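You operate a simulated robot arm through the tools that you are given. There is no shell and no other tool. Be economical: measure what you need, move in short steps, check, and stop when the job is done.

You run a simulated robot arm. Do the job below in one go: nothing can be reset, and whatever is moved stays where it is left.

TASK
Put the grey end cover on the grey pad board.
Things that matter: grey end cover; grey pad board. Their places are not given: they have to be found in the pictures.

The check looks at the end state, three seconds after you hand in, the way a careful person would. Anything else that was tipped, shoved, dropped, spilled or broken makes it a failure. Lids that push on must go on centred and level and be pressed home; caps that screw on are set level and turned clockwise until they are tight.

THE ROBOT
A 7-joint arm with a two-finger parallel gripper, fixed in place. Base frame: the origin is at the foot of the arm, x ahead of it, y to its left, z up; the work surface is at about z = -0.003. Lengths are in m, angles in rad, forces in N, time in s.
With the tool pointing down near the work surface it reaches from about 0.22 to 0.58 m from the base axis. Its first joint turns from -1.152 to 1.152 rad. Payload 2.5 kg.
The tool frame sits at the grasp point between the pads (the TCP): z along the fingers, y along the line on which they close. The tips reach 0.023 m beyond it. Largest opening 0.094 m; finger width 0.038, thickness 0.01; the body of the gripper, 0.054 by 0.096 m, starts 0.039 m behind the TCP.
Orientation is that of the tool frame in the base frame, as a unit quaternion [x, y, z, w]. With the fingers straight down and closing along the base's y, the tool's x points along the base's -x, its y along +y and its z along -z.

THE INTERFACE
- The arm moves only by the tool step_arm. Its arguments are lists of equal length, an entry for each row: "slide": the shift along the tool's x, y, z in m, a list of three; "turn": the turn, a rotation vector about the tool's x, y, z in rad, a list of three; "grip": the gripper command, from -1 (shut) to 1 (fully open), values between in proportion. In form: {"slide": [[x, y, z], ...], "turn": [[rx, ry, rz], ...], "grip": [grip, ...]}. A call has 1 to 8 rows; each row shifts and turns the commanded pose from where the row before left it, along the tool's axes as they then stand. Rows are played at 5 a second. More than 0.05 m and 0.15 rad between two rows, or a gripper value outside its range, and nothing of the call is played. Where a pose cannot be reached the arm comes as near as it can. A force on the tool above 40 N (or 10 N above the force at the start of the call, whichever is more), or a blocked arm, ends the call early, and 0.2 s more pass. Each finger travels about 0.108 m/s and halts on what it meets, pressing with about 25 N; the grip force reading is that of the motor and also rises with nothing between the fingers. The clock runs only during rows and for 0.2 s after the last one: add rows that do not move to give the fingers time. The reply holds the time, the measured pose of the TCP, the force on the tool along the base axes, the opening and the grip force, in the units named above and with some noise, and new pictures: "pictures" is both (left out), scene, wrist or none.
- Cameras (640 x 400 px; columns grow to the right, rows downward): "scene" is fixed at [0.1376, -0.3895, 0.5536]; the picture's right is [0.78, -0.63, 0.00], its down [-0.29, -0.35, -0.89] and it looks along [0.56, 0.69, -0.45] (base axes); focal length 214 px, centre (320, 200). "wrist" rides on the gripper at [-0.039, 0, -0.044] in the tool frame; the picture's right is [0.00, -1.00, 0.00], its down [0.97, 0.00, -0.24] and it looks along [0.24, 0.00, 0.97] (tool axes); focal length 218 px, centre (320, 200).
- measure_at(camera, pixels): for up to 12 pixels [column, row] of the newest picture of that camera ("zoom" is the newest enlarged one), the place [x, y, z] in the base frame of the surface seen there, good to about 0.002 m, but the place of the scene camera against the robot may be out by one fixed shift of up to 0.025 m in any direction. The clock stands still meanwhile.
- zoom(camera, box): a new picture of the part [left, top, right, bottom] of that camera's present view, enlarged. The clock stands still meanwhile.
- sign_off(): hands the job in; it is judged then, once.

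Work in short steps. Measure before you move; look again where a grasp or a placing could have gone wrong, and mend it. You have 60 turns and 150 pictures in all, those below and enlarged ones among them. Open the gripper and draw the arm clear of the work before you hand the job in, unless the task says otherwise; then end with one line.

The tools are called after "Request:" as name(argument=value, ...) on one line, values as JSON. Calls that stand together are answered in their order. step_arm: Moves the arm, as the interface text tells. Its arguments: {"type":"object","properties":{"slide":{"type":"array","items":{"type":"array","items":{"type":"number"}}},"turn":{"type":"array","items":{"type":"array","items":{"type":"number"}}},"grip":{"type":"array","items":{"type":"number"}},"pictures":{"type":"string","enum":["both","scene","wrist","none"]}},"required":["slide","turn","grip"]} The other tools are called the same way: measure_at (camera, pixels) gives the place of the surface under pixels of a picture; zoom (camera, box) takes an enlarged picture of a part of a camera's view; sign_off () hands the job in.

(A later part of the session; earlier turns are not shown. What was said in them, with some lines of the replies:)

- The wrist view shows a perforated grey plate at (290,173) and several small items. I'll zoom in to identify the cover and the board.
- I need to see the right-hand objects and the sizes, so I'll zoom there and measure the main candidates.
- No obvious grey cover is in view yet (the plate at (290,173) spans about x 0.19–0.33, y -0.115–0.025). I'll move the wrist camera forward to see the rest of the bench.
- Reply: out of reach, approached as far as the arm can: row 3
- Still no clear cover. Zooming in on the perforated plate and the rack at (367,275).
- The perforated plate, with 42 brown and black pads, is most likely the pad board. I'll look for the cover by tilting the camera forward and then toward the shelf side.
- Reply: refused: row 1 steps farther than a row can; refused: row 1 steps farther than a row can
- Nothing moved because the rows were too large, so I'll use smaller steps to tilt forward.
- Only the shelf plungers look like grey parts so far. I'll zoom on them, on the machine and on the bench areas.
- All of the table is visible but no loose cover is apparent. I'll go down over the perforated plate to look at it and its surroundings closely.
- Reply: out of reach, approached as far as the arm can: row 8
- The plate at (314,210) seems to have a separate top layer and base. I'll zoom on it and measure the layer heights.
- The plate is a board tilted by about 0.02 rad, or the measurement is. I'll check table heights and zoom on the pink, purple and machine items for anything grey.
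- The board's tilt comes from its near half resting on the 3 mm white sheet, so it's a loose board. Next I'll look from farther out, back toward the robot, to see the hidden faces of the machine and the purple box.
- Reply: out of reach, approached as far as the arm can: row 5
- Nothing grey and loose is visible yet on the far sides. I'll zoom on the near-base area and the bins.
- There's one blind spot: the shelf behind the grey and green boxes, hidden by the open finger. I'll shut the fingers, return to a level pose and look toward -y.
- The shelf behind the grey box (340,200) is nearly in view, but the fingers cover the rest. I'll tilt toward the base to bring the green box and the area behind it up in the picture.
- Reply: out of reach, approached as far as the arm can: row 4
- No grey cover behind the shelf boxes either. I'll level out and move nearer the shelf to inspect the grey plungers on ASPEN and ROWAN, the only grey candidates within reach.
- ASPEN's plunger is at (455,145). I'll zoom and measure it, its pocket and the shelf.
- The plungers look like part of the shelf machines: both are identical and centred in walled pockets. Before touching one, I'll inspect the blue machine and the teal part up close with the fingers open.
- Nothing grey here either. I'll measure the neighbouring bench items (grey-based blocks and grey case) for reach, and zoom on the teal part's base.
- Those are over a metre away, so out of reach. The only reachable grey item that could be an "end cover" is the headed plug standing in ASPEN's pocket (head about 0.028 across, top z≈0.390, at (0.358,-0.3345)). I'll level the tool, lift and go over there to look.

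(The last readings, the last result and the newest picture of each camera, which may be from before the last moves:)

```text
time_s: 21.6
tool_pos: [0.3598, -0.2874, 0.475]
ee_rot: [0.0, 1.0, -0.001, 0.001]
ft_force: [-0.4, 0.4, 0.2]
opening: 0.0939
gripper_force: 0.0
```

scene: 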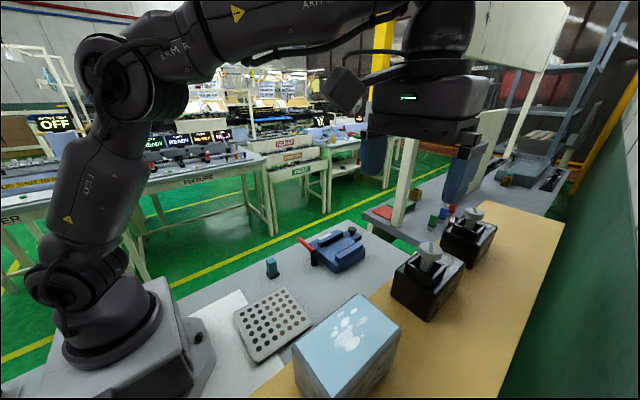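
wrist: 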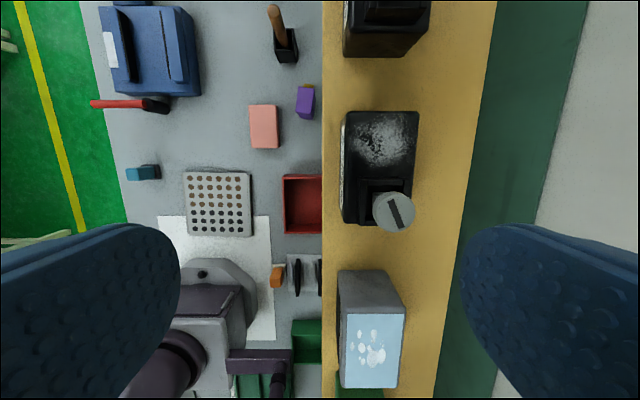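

I'm nearly over ASPEN now (plug head at (394,211)). Zooming and measuring before I decide.

Request:
zoom(camera="wrist", box=[330, 160, 430, 240])

Request:
measure_at(camera="wrist", pixels=[[376, 211], [394, 211], [413, 211], [394, 194], [394, 229], [366, 190], [366, 215], [372, 200], [390, 184], [400, 186], [375, 160], [405, 225]])

```text
5.00 times, centred on (380, 200) of wrist
```

zoom: 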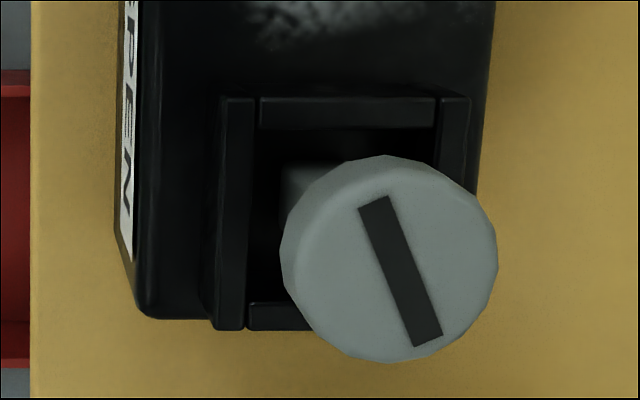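

```text
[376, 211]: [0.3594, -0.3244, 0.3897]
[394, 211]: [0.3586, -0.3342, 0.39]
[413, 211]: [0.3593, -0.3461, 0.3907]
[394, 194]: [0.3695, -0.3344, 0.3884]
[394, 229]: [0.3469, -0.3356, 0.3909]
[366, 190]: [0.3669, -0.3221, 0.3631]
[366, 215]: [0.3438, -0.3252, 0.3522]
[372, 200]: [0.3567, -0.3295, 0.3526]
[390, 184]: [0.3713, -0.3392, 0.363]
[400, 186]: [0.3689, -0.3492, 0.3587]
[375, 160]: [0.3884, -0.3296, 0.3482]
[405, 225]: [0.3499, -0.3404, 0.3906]
```

The plug stands in a shallow nest on the box. The shelf boxes turn out to be small, so I'll measure and zoom on the grey one at (371,330), which might itself be the cover.

Request:
zoom(camera="wrist", box=[310, 255, 430, 400])

Request:
measure_at(camera="wrist", pixels=[[348, 318], [402, 318], [348, 385], [398, 385], [342, 330], [342, 300], [345, 275], [392, 275], [372, 295], [330, 300], [372, 350], [420, 330]])

Request:
zoom(camera="scene", box=[280, 280, 410, 400])

```text
2.76 times, centred on (370, 328) of wrist
```

zoom: 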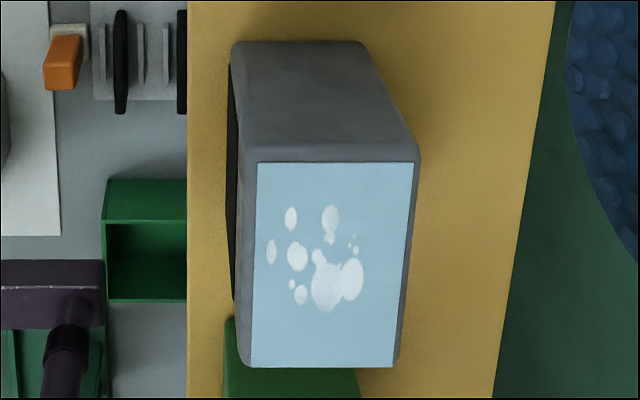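

```text
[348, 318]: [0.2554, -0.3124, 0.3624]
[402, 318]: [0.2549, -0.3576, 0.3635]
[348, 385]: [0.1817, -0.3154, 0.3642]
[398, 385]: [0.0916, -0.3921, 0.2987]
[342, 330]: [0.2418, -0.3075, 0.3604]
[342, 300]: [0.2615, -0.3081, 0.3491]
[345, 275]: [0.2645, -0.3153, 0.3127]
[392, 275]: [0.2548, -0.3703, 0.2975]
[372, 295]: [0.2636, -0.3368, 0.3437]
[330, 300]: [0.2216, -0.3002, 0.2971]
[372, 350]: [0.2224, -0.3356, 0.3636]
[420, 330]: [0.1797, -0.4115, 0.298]
```

```text
3.33 times, centred on (345, 340) of scene
```

zoom: 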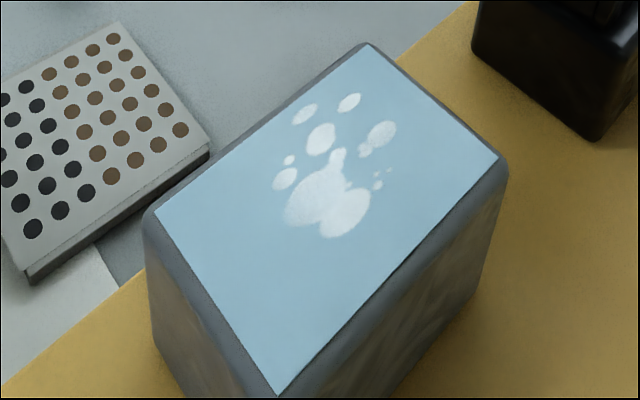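

The grey box has a blue top and a panel, so it reads as an instrument, while the plug in its nest looks like a pick-up part with a grippable 0.024 head. I'll straddle the head from above, with the tips kept above the nest walls (z 0.364).

Request:
step_arm(slide=[[0.001, -0.048, 0], [0, 0, 0.04], [0, 0, 0.03], [0, 0, 0]], turn=[[0, 0, 0], [0, 0, 0], [0, 0, 0], [0, 0, 0]], grip=[0.2, 0.2, 0.2, 0.2])

```text
time_s: 22.6
tool_pos: [0.3586, -0.3368, 0.4048]
ee_rot: [0.0, 1.0, -0.001, 0.0]
ft_force: [-0.1, 1.1, 0.6]
opening: 0.0563
gripper_force: 0.1
```

scene: 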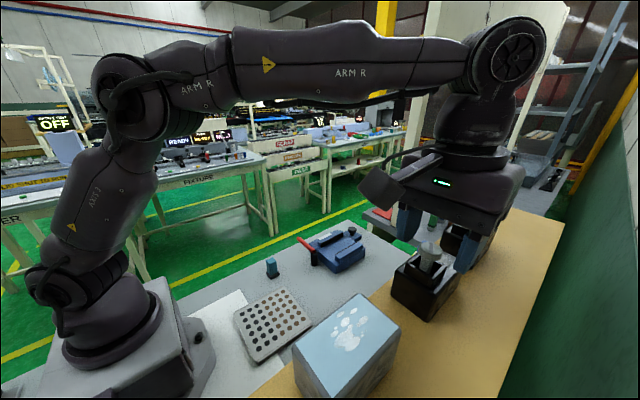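
wrist: 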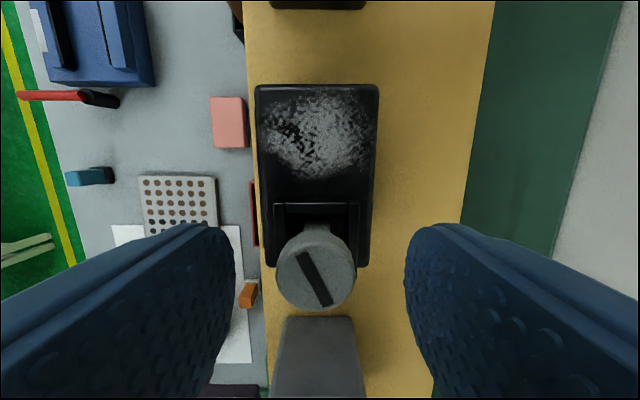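

The head is centred between the fingers at (315,266). A last zoom on the nest before gripping, then I descend 13 mm.

Request:
zoom(camera="wrist", box=[240, 180, 400, 320])

Request:
step_arm(slide=[[0, 0.001, 0.013], [0, 0, 0], [0, 0, 0], [0, 0, 0]], turn=[[0, 0, 0], [0, 0, 0], [0, 0, 0], [0, 0, 0]], grip=[0.2, 0.2, -1, -1], pictures="scene")

```text
2.86 times, centred on (320, 250) of wrist
```

zoom: 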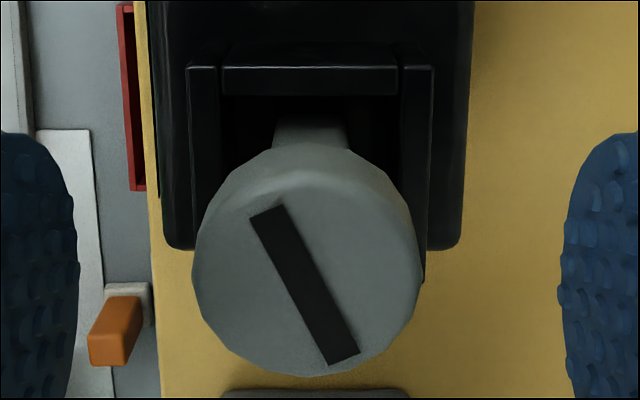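

```text
time_s: 23.6
tool_pos: [0.3586, -0.3353, 0.3911]
ee_rot: [0.0, 1.0, 0.0, 0.0]
ft_force: [0.0, 0.5, -0.8]
opening: 0.0234
gripper_force: 24.8
```

scene: 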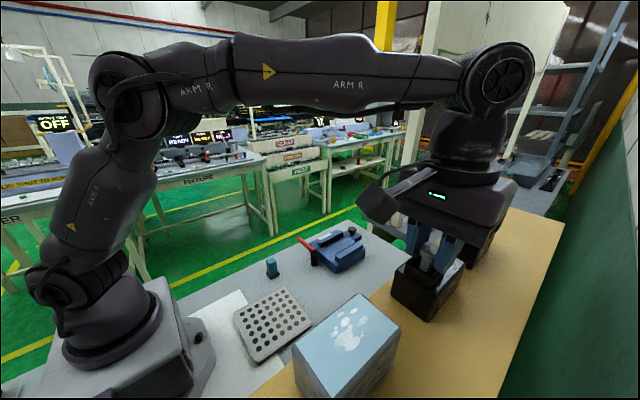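

The grip is on the head (opening 0.0234). I'll lift gently by 6 mm to see whether it's a free part.

Request:
step_arm(slide=[[0, 0, -0.003], [0, 0, -0.003], [0, 0, 0]], turn=[[0, 0, 0], [0, 0, 0], [0, 0, 0]], grip=[-1, -1, -1])

```text
time_s: 24.4
tool_pos: [0.3597, -0.3358, 0.3978]
ee_rot: [0.0, 1.0, 0.0, 0.0]
ft_force: [0.2, 0.2, -1.4]
opening: 0.0228
gripper_force: 24.8
```

scene: 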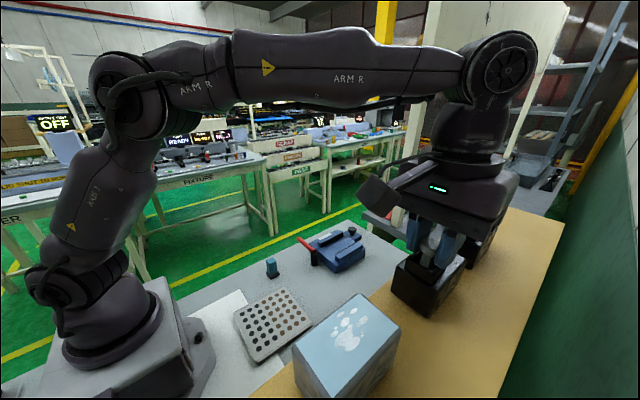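
wrist: 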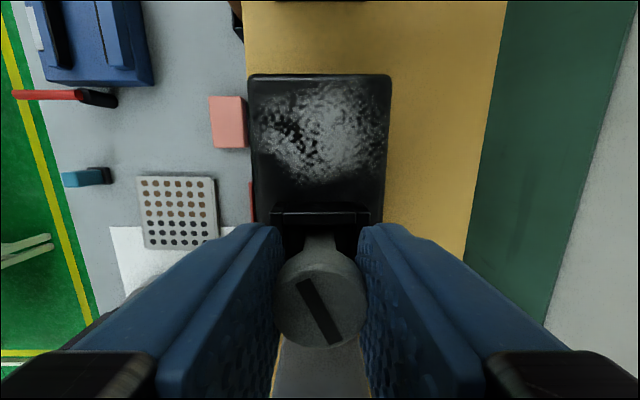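

The box came up with the plug: its top width grew from 124 to 143 px, about 6 mm of rise. So the knob is fixed to the ASPEN unit and isn't a separate part. I'll set it back down gently in place.

Request:
step_arm(slide=[[0, 0, 0.003], [0, 0, 0.003], [0, 0, 0]], turn=[[0, 0, 0], [0, 0, 0], [0, 0, 0]], grip=[-1, -1, -1], pictures="wrist")

```text
time_s: 25.2
tool_pos: [0.3605, -0.3348, 0.3927]
ee_rot: [-0.001, 1.0, 0.0, 0.001]
ft_force: [0.1, -0.3, -1.7]
opening: 0.0228
gripper_force: 24.8
```

wrist: 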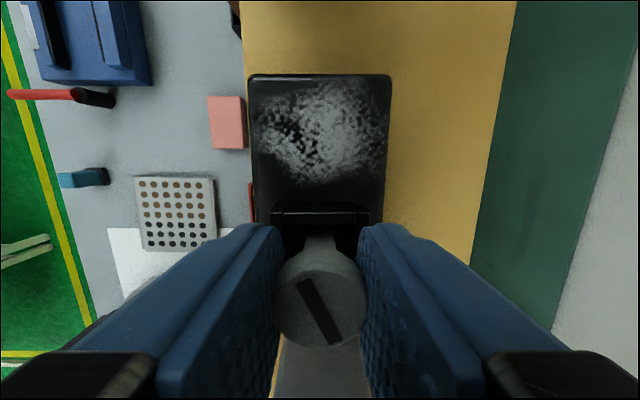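

It's still hanging (fz -1.7, z 1.6 mm above the start). I'll lower it in 1 mm steps until the weight comes off.

Request:
step_arm(slide=[[0, 0, 0.001], [0, 0, 0]], turn=[[0, 0, 0], [0, 0, 0]], grip=[-1, -1], pictures="none")

Request:
step_arm(slide=[[0.001, 0, 0.0007], [0, 0, 0]], turn=[[0, 0, 0], [0, 0, 0]], grip=[-1, -1], pictures="none")

```text
time_s: 25.8
tool_pos: [0.3602, -0.3335, 0.3907]
ee_rot: [0.0, 1.0, 0.0, 0.001]
ft_force: [-1.0, 2.5, 3.9]
opening: 0.0229
gripper_force: 25.2
```

```text
time_s: 26.4
tool_pos: [0.3598, -0.3338, 0.3903]
ee_rot: [-0.001, 1.0, -0.001, 0.002]
ft_force: [6.2, 2.7, 10.7]
opening: 0.0228
gripper_force: 24.6
```

It's in contact with the shelf (fz +10.7). I'll relieve it by 0.7 mm, open the fingers slowly and rise.

Request:
step_arm(slide=[[0, 0, -0.0008], [0, 0, 0], [0, 0, 0], [0, 0, 0], [0, 0, -0.03], [0, 0, -0.04], [0, 0.03, 0]], turn=[[0, 0, 0], [0, 0, 0], [0, 0, 0], [0, 0, 0], [0, 0, 0], [0, 0, 0], [0, 0, 0]], grip=[-1, -0.4, 0, 0.3, 0.4, 1, 1])

```text
time_s: 28.0
tool_pos: [0.3592, -0.3025, 0.462]
ee_rot: [0.0, 1.0, 0.001, 0.0]
ft_force: [-0.2, -0.5, 0.8]
opening: 0.0937
gripper_force: 0.1
```

scene: 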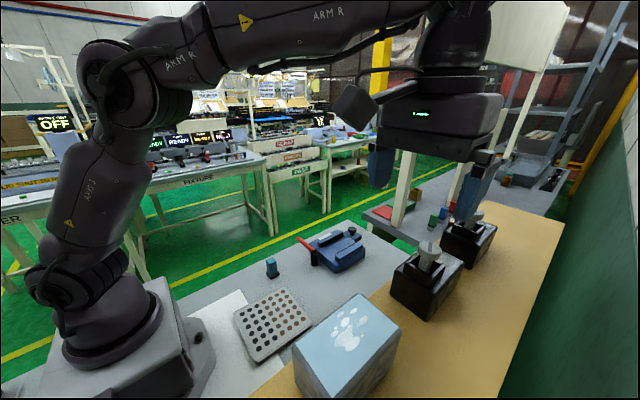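
wrist: 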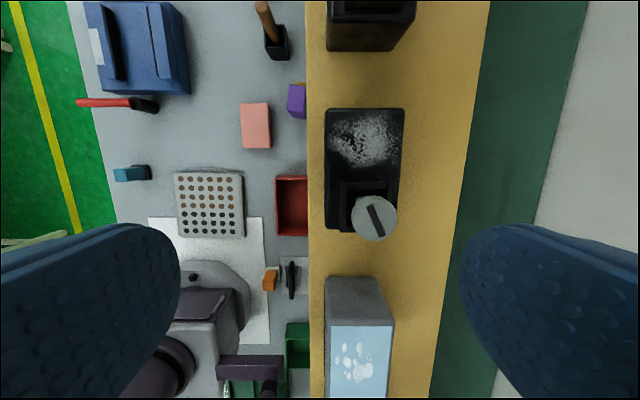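

ASPEN is back where it stood. Next I'll look at the grey box's black +y face from the side to see whether it's a hollow cover.

Request:
step_arm(slide=[[0.026, 0.032, 0], [0.026, 0.032, 0], [0.026, 0.032, 0], [0.026, 0.032, 0], [0.02, 0.032, 0], [0, 0, 0], [0, 0, 0], [0, 0, 0]], turn=[[0, 0, 0], [0, 0, 0], [0, 0, 0], [0, 0, 0], [0.14, 0, 0], [0.14, 0, 0], [0.14, 0, 0], [0.14, 0, 0]], grip=[1, 1, 1, 1, 1, 1, 1, 1], pictures="wrist")

```text
time_s: 29.8
tool_pos: [0.2348, -0.1441, 0.4592]
ee_rot: [0.0, 0.961, -0.278, 0.001]
ft_force: [0.4, 0.5, 0.3]
opening: 0.0941
gripper_force: 0.0
```

wrist: 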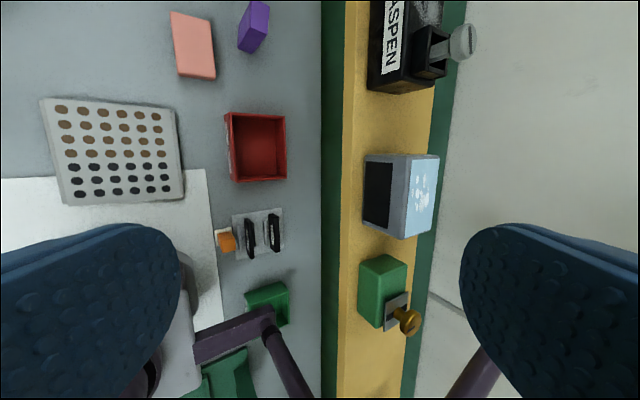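

Request:
zoom(camera="wrist", box=[340, 140, 460, 250])

Request:
zoom(camera="wrist", box=[340, 240, 440, 340])

Request:
measure_at(camera="wrist", pixels=[[367, 170], [376, 180], [376, 195], [380, 215], [385, 175], [400, 200], [400, 170], [386, 260], [396, 305], [390, 315], [410, 320], [372, 290]])

```text
3.64 times, centred on (400, 195) of wrist
```

zoom: 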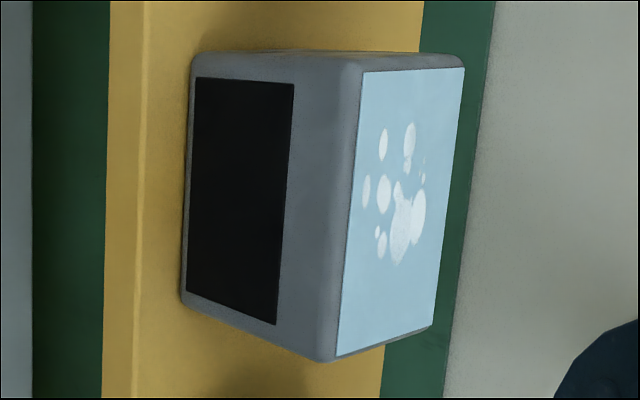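

```text
4.00 times, centred on (390, 290) of wrist
```

zoom: 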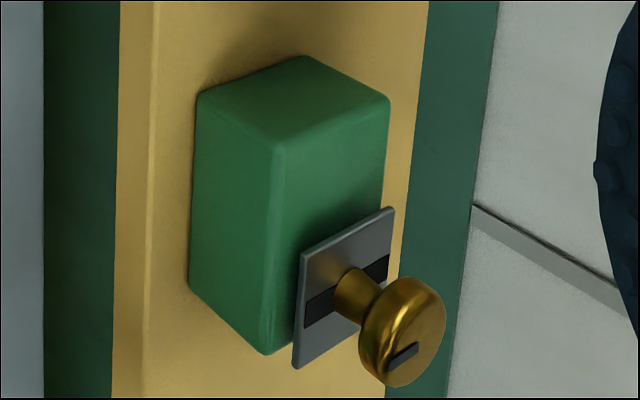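

```text
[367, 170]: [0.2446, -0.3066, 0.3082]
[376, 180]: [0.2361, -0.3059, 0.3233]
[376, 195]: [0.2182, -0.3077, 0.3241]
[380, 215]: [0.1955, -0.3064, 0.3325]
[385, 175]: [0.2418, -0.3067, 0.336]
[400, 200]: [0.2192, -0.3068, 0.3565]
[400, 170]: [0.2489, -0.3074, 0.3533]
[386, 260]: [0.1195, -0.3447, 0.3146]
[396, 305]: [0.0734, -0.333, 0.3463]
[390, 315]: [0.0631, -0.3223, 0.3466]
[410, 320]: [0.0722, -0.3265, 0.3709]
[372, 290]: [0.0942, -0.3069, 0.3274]
```

This is informative. The grey box (about 0.083 x 0.055 x 0.066, centred near (0.222,-0.335)) is a free solid part with a freshly coated-looking blue top and a black face, and it's the only movable grey part in reach, so I take it as the end cover. I'll grip its bare ±x faces, clear of the blue and black ones, so I level the tool and turn it 90°.

Request:
step_arm(slide=[[0, 0, 0], [0, 0, 0], [0, 0, 0], [0, 0, 0], [0, 0, 0], [0, 0, 0], [0, 0, 0], [0, 0, 0]], turn=[[-0.14, 0, 0], [-0.14, 0, 0], [-0.14, 0, 0], [-0.14, 0, 0], [0, 0, 0.14], [0, 0, 0.14], [0, 0, 0.14], [0, 0, 0.14]], grip=[1, 1, 1, 1, 1, 1, 1, 1], pictures="none")

Request:
step_arm(slide=[[0, 0, 0], [0, 0, 0], [0, 0, 0], [0, 0, 0], [0, 0, 0], [0, 0, 0], [0, 0, 0], [0, 0, 0]], turn=[[0, 0, 0.145], [0, 0, 0.145], [0, 0, 0.145], [0, 0, 0.145], [0, 0, 0.145], [0, 0, 0.145], [0, 0, 0.141], [0, 0, 0]], grip=[1, 1, 1, 1, 1, 1, 1, 1], pictures="none")

```text
time_s: 31.6
tool_pos: [0.234, -0.1439, 0.4602]
ee_rot: [0.277, 0.961, 0.0, 0.001]
ft_force: [0.6, -0.5, 0.3]
opening: 0.0943
gripper_force: 0.2
```

```text
time_s: 33.4
tool_pos: [0.2347, -0.1441, 0.4599]
ee_rot: [0.708, 0.706, 0.0, 0.001]
ft_force: [0.2, 0.2, -0.8]
opening: 0.0941
gripper_force: 0.0
```

The tool is turned, closing along base x. Moving over the grey box at z 0.46.

Request:
step_arm(slide=[[-0.047, -0.003, 0], [-0.047, -0.003, 0], [-0.047, -0.003, 0], [-0.04, -0.003, 0], [0, 0, 0]], turn=[[0, 0, 0], [0, 0, 0], [0, 0, 0], [0, 0, 0], [0, 0, 0]], grip=[1, 1, 1, 1, 1])

```text
time_s: 34.6
tool_pos: [0.223, -0.3255, 0.4599]
ee_rot: [0.707, 0.707, 0.001, 0.001]
ft_force: [0.2, -0.3, -0.6]
opening: 0.0938
gripper_force: 0.1
```

scene: 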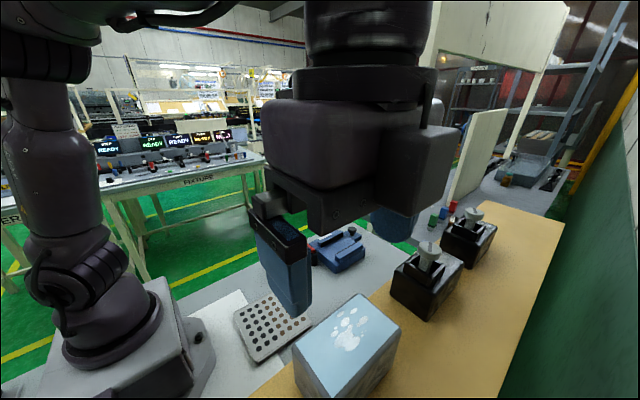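
wrist: 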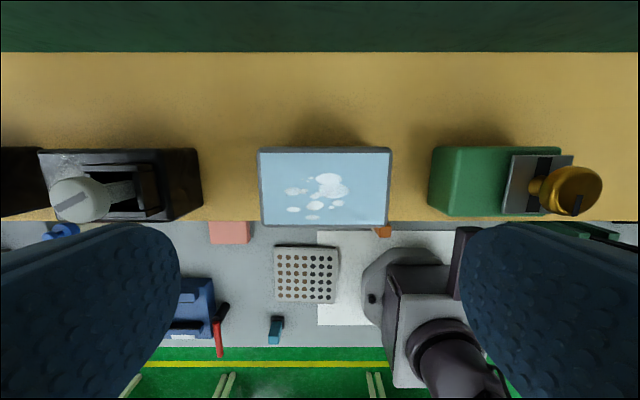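

The box is at (324,187). Measuring its edges, faces and neighbours.

Request:
measure_at(camera="wrist", pixels=[[260, 187], [389, 187], [264, 155], [386, 155], [265, 222], [385, 222], [325, 151], [325, 223], [325, 187], [432, 170], [202, 170], [325, 120]])

Request:
zoom(camera="wrist", box=[240, 130, 410, 240])

```text
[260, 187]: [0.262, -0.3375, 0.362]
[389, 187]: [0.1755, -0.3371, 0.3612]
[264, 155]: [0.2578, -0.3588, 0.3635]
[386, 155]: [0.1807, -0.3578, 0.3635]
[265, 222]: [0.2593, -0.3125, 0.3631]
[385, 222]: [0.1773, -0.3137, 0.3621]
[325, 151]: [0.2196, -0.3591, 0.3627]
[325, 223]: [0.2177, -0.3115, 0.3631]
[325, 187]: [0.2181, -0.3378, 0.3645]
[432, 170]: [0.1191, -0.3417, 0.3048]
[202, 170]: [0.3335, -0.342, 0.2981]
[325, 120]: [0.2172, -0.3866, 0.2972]
```

```text
3.64 times, centred on (325, 185) of wrist
```

zoom: 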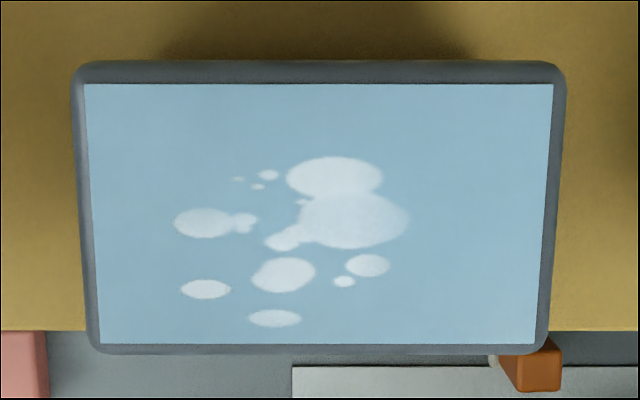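

Correcting for perspective, the box is 0.086 wide in x with its centre at x≈0.2197, y≈-0.336, leaving 4 mm clearance per side. I'll centre and descend to z 0.395 (tips just above the box) to check alignment.

Request:
step_arm(slide=[[-0.0105, -0.003, 0], [0, 0, 0.035], [0, 0, 0.028], [0, 0, 0]], turn=[[0, 0, 0], [0, 0, 0], [0, 0, 0], [0, 0, 0]], grip=[1, 1, 1, 1])

```text
time_s: 35.6
tool_pos: [0.2212, -0.335, 0.3978]
ee_rot: [0.707, 0.707, 0.001, 0.0]
ft_force: [0.1, -0.3, -0.8]
opening: 0.0941
gripper_force: 0.0
```

scene: 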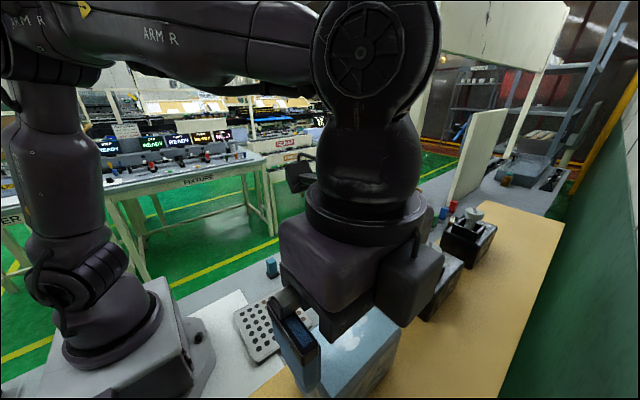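
wrist: 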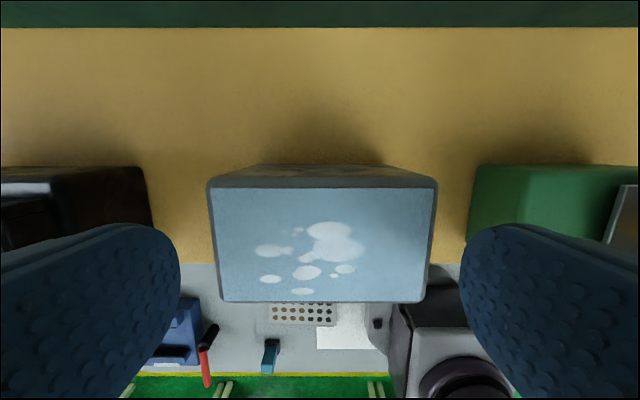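

The box spans columns 207–438, so it's only 1 mm off centre and square to the fingers. I'll correct 1 mm and descend slowly to z≈0.338, which keeps the gripper body 14 mm above the blue top.

Request:
step_arm(slide=[[0, -0.001, 0], [0, 0, 0.012], [0, 0, 0.012], [0, 0, 0.012], [0, 0, 0.012], [0, 0, 0.011], [0, 0, 0]], turn=[[0, 0, 0], [0, 0, 0], [0, 0, 0], [0, 0, 0], [0, 0, 0], [0, 0, 0], [0, 0, 0]], grip=[1, 1, 1, 1, 1, 1, 1])

```text
time_s: 37.2
tool_pos: [0.2187, -0.335, 0.3388]
ee_rot: [0.707, 0.708, 0.0, 0.0]
ft_force: [-0.1, -0.1, 0.0]
opening: 0.0941
gripper_force: 0.1
```

scene: 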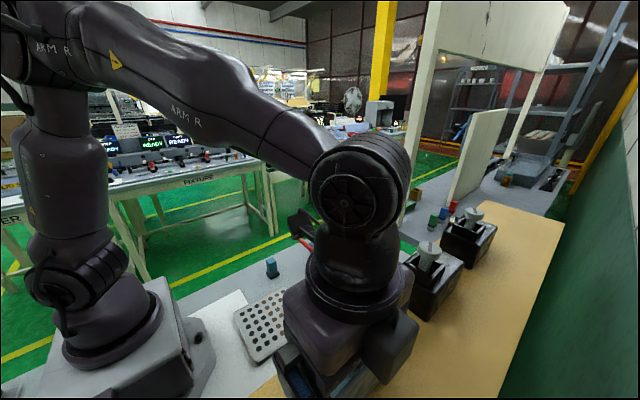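
wrist: 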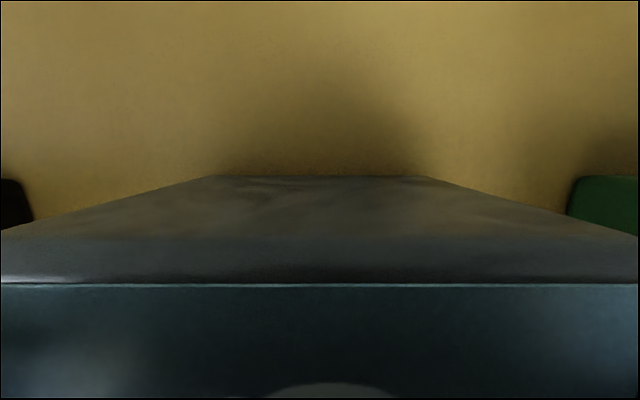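

No contact on the way down. Closing on the bare x faces, then I'll lift a little to test the hold.

Request:
step_arm(slide=[[0, 0, 0], [0, 0, 0], [0, 0, 0], [0, 0, -0.01], [0, 0, -0.01], [0, 0, 0]], turn=[[0, 0, 0], [0, 0, 0], [0, 0, 0], [0, 0, 0], [0, 0, 0], [0, 0, 0]], grip=[0.7, -1, -1, -1, -1, -1], pictures="wrist")

```text
time_s: 38.6
tool_pos: [0.218, -0.3351, 0.3596]
ee_rot: [0.707, 0.707, 0.001, 0.001]
ft_force: [0.1, -0.8, -0.6]
opening: 0.0896
gripper_force: 24.9
```

wrist: 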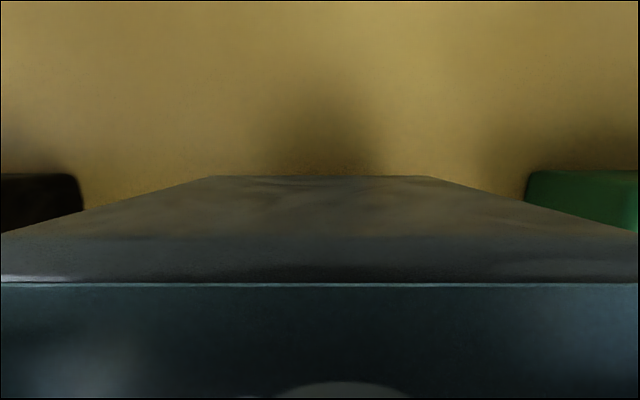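

Held firmly: the shelf recedes while the box stays fixed in view. Lifting, then carrying it over the pad board (centre ≈ (0.262,-0.042)).

Request:
step_arm(slide=[[0, 0, -0.035], [0, 0, -0.035], [0, 0, -0.03], [0.035, 0.005, 0], [0.04, 0.006, 0], [0.04, 0.006, 0], [0.04, 0.006, 0], [0.04, 0.006, 0]], turn=[[0, 0, 0], [0, 0, 0], [0, 0, 0], [0, 0, 0], [0, 0, 0], [0, 0, 0], [0, 0, 0], [0, 0, 0]], grip=[-1, -1, -1, -1, -1, -1, -1, -1], pictures="none")

Request:
step_arm(slide=[[0.04, 0.006, 0], [0.035, 0.006, 0], [0.023, 0.003, 0], [0, 0, 0]], turn=[[0, 0, 0], [0, 0, 0], [0, 0, 0], [0, 0, 0]], grip=[-1, -1, -1, -1])

```text
time_s: 40.4
tool_pos: [0.2475, -0.1397, 0.4578]
ee_rot: [0.707, 0.707, 0.0, 0.0]
ft_force: [-0.1, 0.2, -1.6]
opening: 0.0899
gripper_force: 24.4
```

```text
time_s: 41.4
tool_pos: [0.2627, -0.0406, 0.4575]
ee_rot: [0.707, 0.707, 0.0, 0.0]
ft_force: [-0.1, 0.9, -2.0]
opening: 0.0897
gripper_force: 25.3
```

scene: 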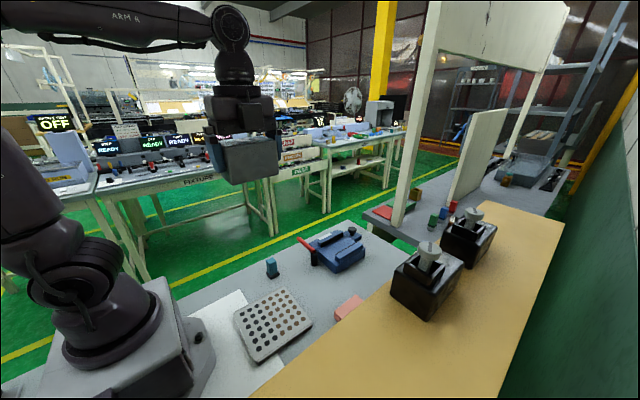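
wrist: 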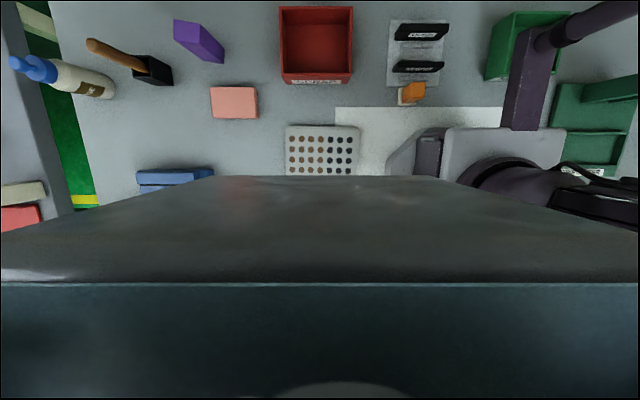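

Now the scene camera shows the held part at (245,155). I'll zoom to check it's held level and look at its faces before lowering.

Request:
zoom(camera="scene", box=[195, 80, 295, 200])

Request:
step_arm(slide=[[0, 0, 0.045], [0, 0, 0.045], [0, 0, 0.045], [0, 0, 0.045], [0, 0, 0.045], [0, 0, 0.045], [0, 0, 0.045], [0, 0, 0.02]], turn=[[0, 0, 0], [0, 0, 0], [0, 0, 0], [0, 0, 0], [0, 0, 0], [0, 0, 0], [0, 0, 0], [0, 0, 0]], grip=[-1, -1, -1, -1, -1, -1, -1, -1])

```text
3.33 times, centred on (245, 140) of scene
```

zoom: 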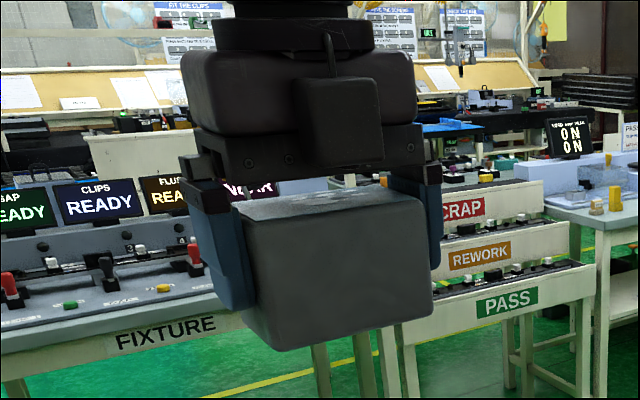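

```text
time_s: 43.2
tool_pos: [0.2639, -0.0402, 0.1214]
ee_rot: [0.707, 0.707, 0.001, 0.0]
ft_force: [-0.5, 0.2, -0.2]
opening: 0.0899
gripper_force: 24.8
```

scene: 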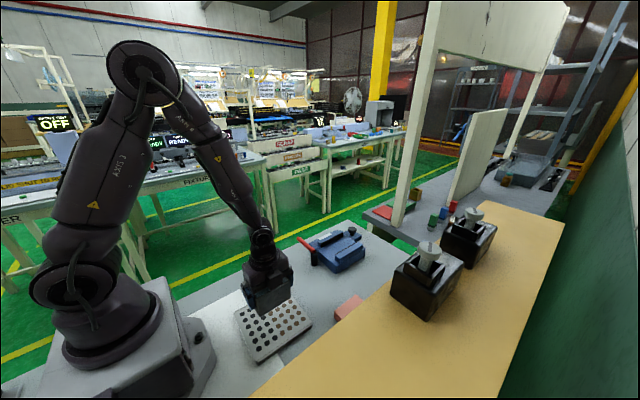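
wrist: 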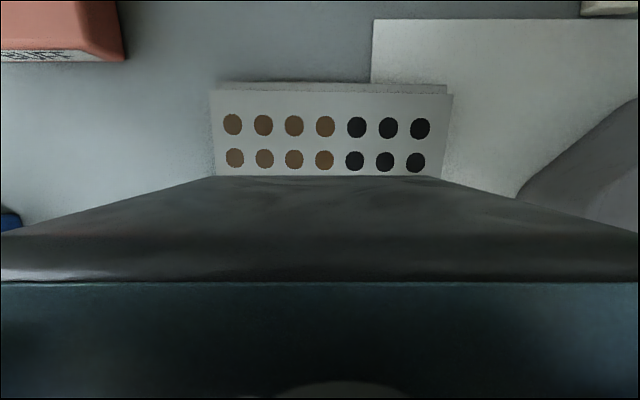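

The part is level, and the board is centred beneath it (columns 213–450). Lowering to 6 mm above contact, then in small steps.

Request:
step_arm(slide=[[0, 0, 0.03], [0, 0, 0.018], [0, 0, 0.009], [0, 0, 0.004], [0, 0, 0]], turn=[[0, 0, 0], [0, 0, 0], [0, 0, 0], [0, 0, 0], [0, 0, 0]], grip=[-1, -1, -1, -1, -1], pictures="wrist")

Request:
step_arm(slide=[[0, 0, 0.0015], [0, 0, 0]], turn=[[0, 0, 0], [0, 0, 0]], grip=[-1, -1], pictures="none")

```text
time_s: 44.4
tool_pos: [0.2636, -0.0429, 0.062]
ee_rot: [0.707, 0.708, 0.001, 0.001]
ft_force: [0.4, -0.8, -2.1]
opening: 0.0898
gripper_force: 24.6
```

wrist: 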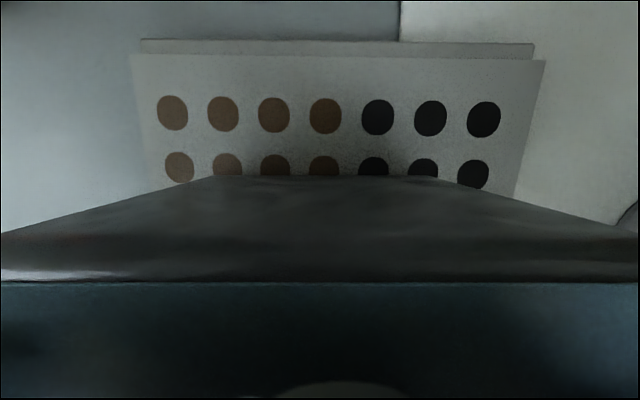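

```text
time_s: 45.0
tool_pos: [0.2622, -0.0425, 0.0611]
ee_rot: [0.707, 0.707, 0.001, 0.0]
ft_force: [-0.4, -0.8, -2.7]
opening: 0.0897
gripper_force: 25.1
```

Still hanging (fz -2.7 at z 0.061), with contact expected near 0.055. Continuing in small steps.

Request:
step_arm(slide=[[0, 0, 0.0015], [0, 0, 0.0015], [0, 0, 0]], turn=[[0, 0, 0], [0, 0, 0], [0, 0, 0]], grip=[-1, -1, -1], pictures="none")

Request:
step_arm(slide=[[0, 0, 0.0012], [0, 0, 0]], turn=[[0, 0, 0], [0, 0, 0]], grip=[-1, -1], pictures="none")

```text
time_s: 45.8
tool_pos: [0.2633, -0.0412, 0.0583]
ee_rot: [0.707, 0.707, 0.0, 0.0]
ft_force: [0.1, 0.0, -1.8]
opening: 0.0897
gripper_force: 25.2
```

```text
time_s: 46.4
tool_pos: [0.2635, -0.0415, 0.0569]
ee_rot: [0.707, 0.707, -0.001, 0.0]
ft_force: [0.2, -0.4, -1.3]
opening: 0.0898
gripper_force: 24.7
```

Not touching yet; a few more 1 mm steps.

Request:
step_arm(slide=[[0, 0, 0.001], [0, 0, 0]], turn=[[0, 0, 0], [0, 0, 0]], grip=[-1, -1], pictures="none")

Request:
step_arm(slide=[[0, 0, 0.001], [0, 0, 0]], turn=[[0, 0, 0], [0, 0, 0]], grip=[-1, -1], pictures="none")

```text
time_s: 47.0
tool_pos: [0.2641, -0.0425, 0.0548]
ee_rot: [0.707, 0.707, 0.0, -0.001]
ft_force: [-0.5, 0.1, -1.6]
opening: 0.0896
gripper_force: 25.3
```

```text
time_s: 47.6
tool_pos: [0.2639, -0.0429, 0.0542]
ee_rot: [0.707, 0.707, -0.001, 0.0]
ft_force: [-0.4, 0.9, -0.5]
opening: 0.0899
gripper_force: 24.7
```

Request:
step_arm(slide=[[0, 0, 0.001], [0, 0, 0]], turn=[[0, 0, 0], [0, 0, 0]], grip=[-1, -1], pictures="none")

```text
time_s: 48.2
tool_pos: [0.262, -0.042, 0.0534]
ee_rot: [0.708, 0.706, 0.001, 0.0]
ft_force: [-1.7, 0.7, 12.6]
opening: 0.0897
gripper_force: 24.8
```

Contact made (fz +12.6). I'll ease up 0.5 mm, open fully, wait, then rise straight up and look.

Request:
step_arm(slide=[[0, 0, -0.0005], [0, 0, 0], [0, 0, 0], [0, 0, -0.02], [0, 0, -0.03], [0, 0, -0.04], [0, 0, -0.045], [0, 0, -0.045]], turn=[[0, 0, 0], [0, 0, 0], [0, 0, 0], [0, 0, 0], [0, 0, 0], [0, 0, 0], [0, 0, 0], [0, 0, 0]], grip=[1, 1, 1, 1, 1, 1, 1, 1])

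```text
time_s: 50.0
tool_pos: [0.2611, -0.042, 0.2368]
ee_rot: [0.707, 0.707, 0.0, 0.0]
ft_force: [0.2, 0.2, -0.1]
opening: 0.0938
gripper_force: 0.1
```

scene: 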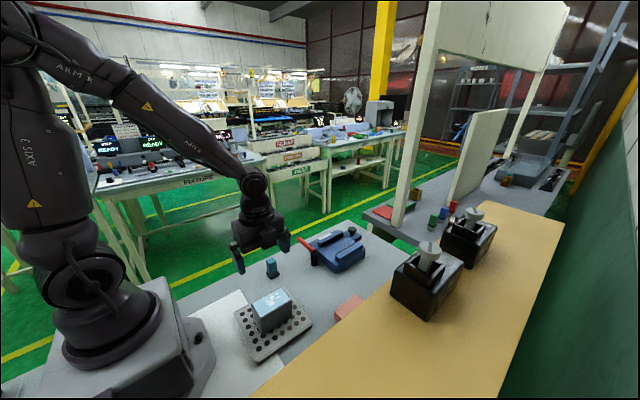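
wrist: 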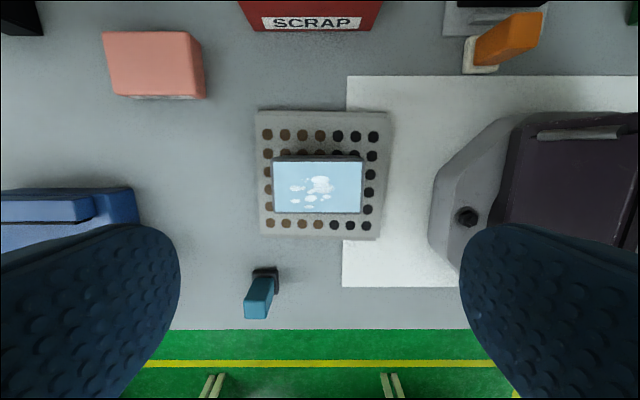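

The grey part sits centred and level on the pad board, blue face up and unmarked, and nothing around it has moved. I'll raise the arm clear for a last check.

Request:
step_arm(slide=[[0, 0, -0.045], [0, 0, -0.045], [0, 0, -0.045], [0, 0, -0.045], [0, 0, 0]], turn=[[0, 0, 0], [0, 0, 0], [0, 0, 0], [0, 0, 0], [0, 0, 0]], grip=[1, 1, 1, 1, 1], pictures="scene")

Request:
zoom(camera="scene", box=[220, 210, 480, 370])

```text
time_s: 51.2
tool_pos: [0.2614, -0.0438, 0.417]
ee_rot: [0.707, 0.707, 0.0, 0.0]
ft_force: [-0.2, -0.4, 0.4]
opening: 0.0942
gripper_force: 0.0
```

scene: 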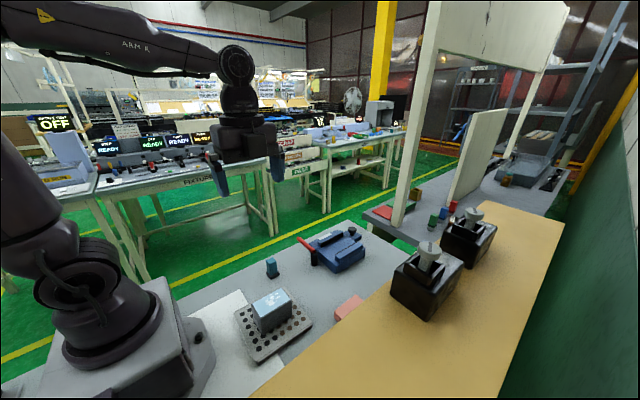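

```text
2.46 times, centred on (350, 290) of scene
```

zoom: 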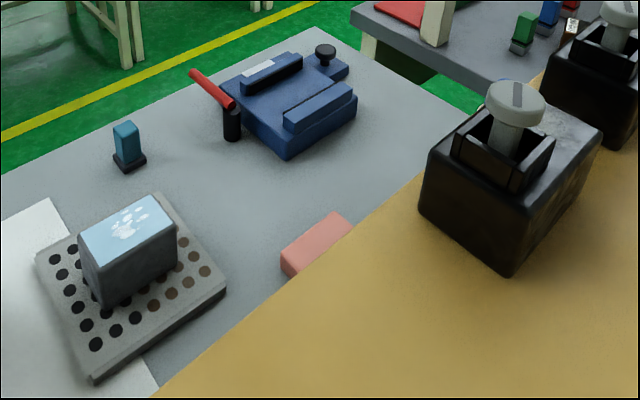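

The part rests upright on the board, the gripper is open and clear, and the other items look undisturbed. Handing in.

Request:
sign_off()

```text
The job is handed in.
```

I put a grey part on the pad board, upright and about centred, but I can't be sure it's the part you call the end cover. It's the grey block with the blue top from the shelf, chosen because nothing in view was clearly an end cover and it was the only loose grey part I found within reach. I also lifted the ASPEN unit about 6 mm by its knob while checking it, then set it back to within about 1 mm.
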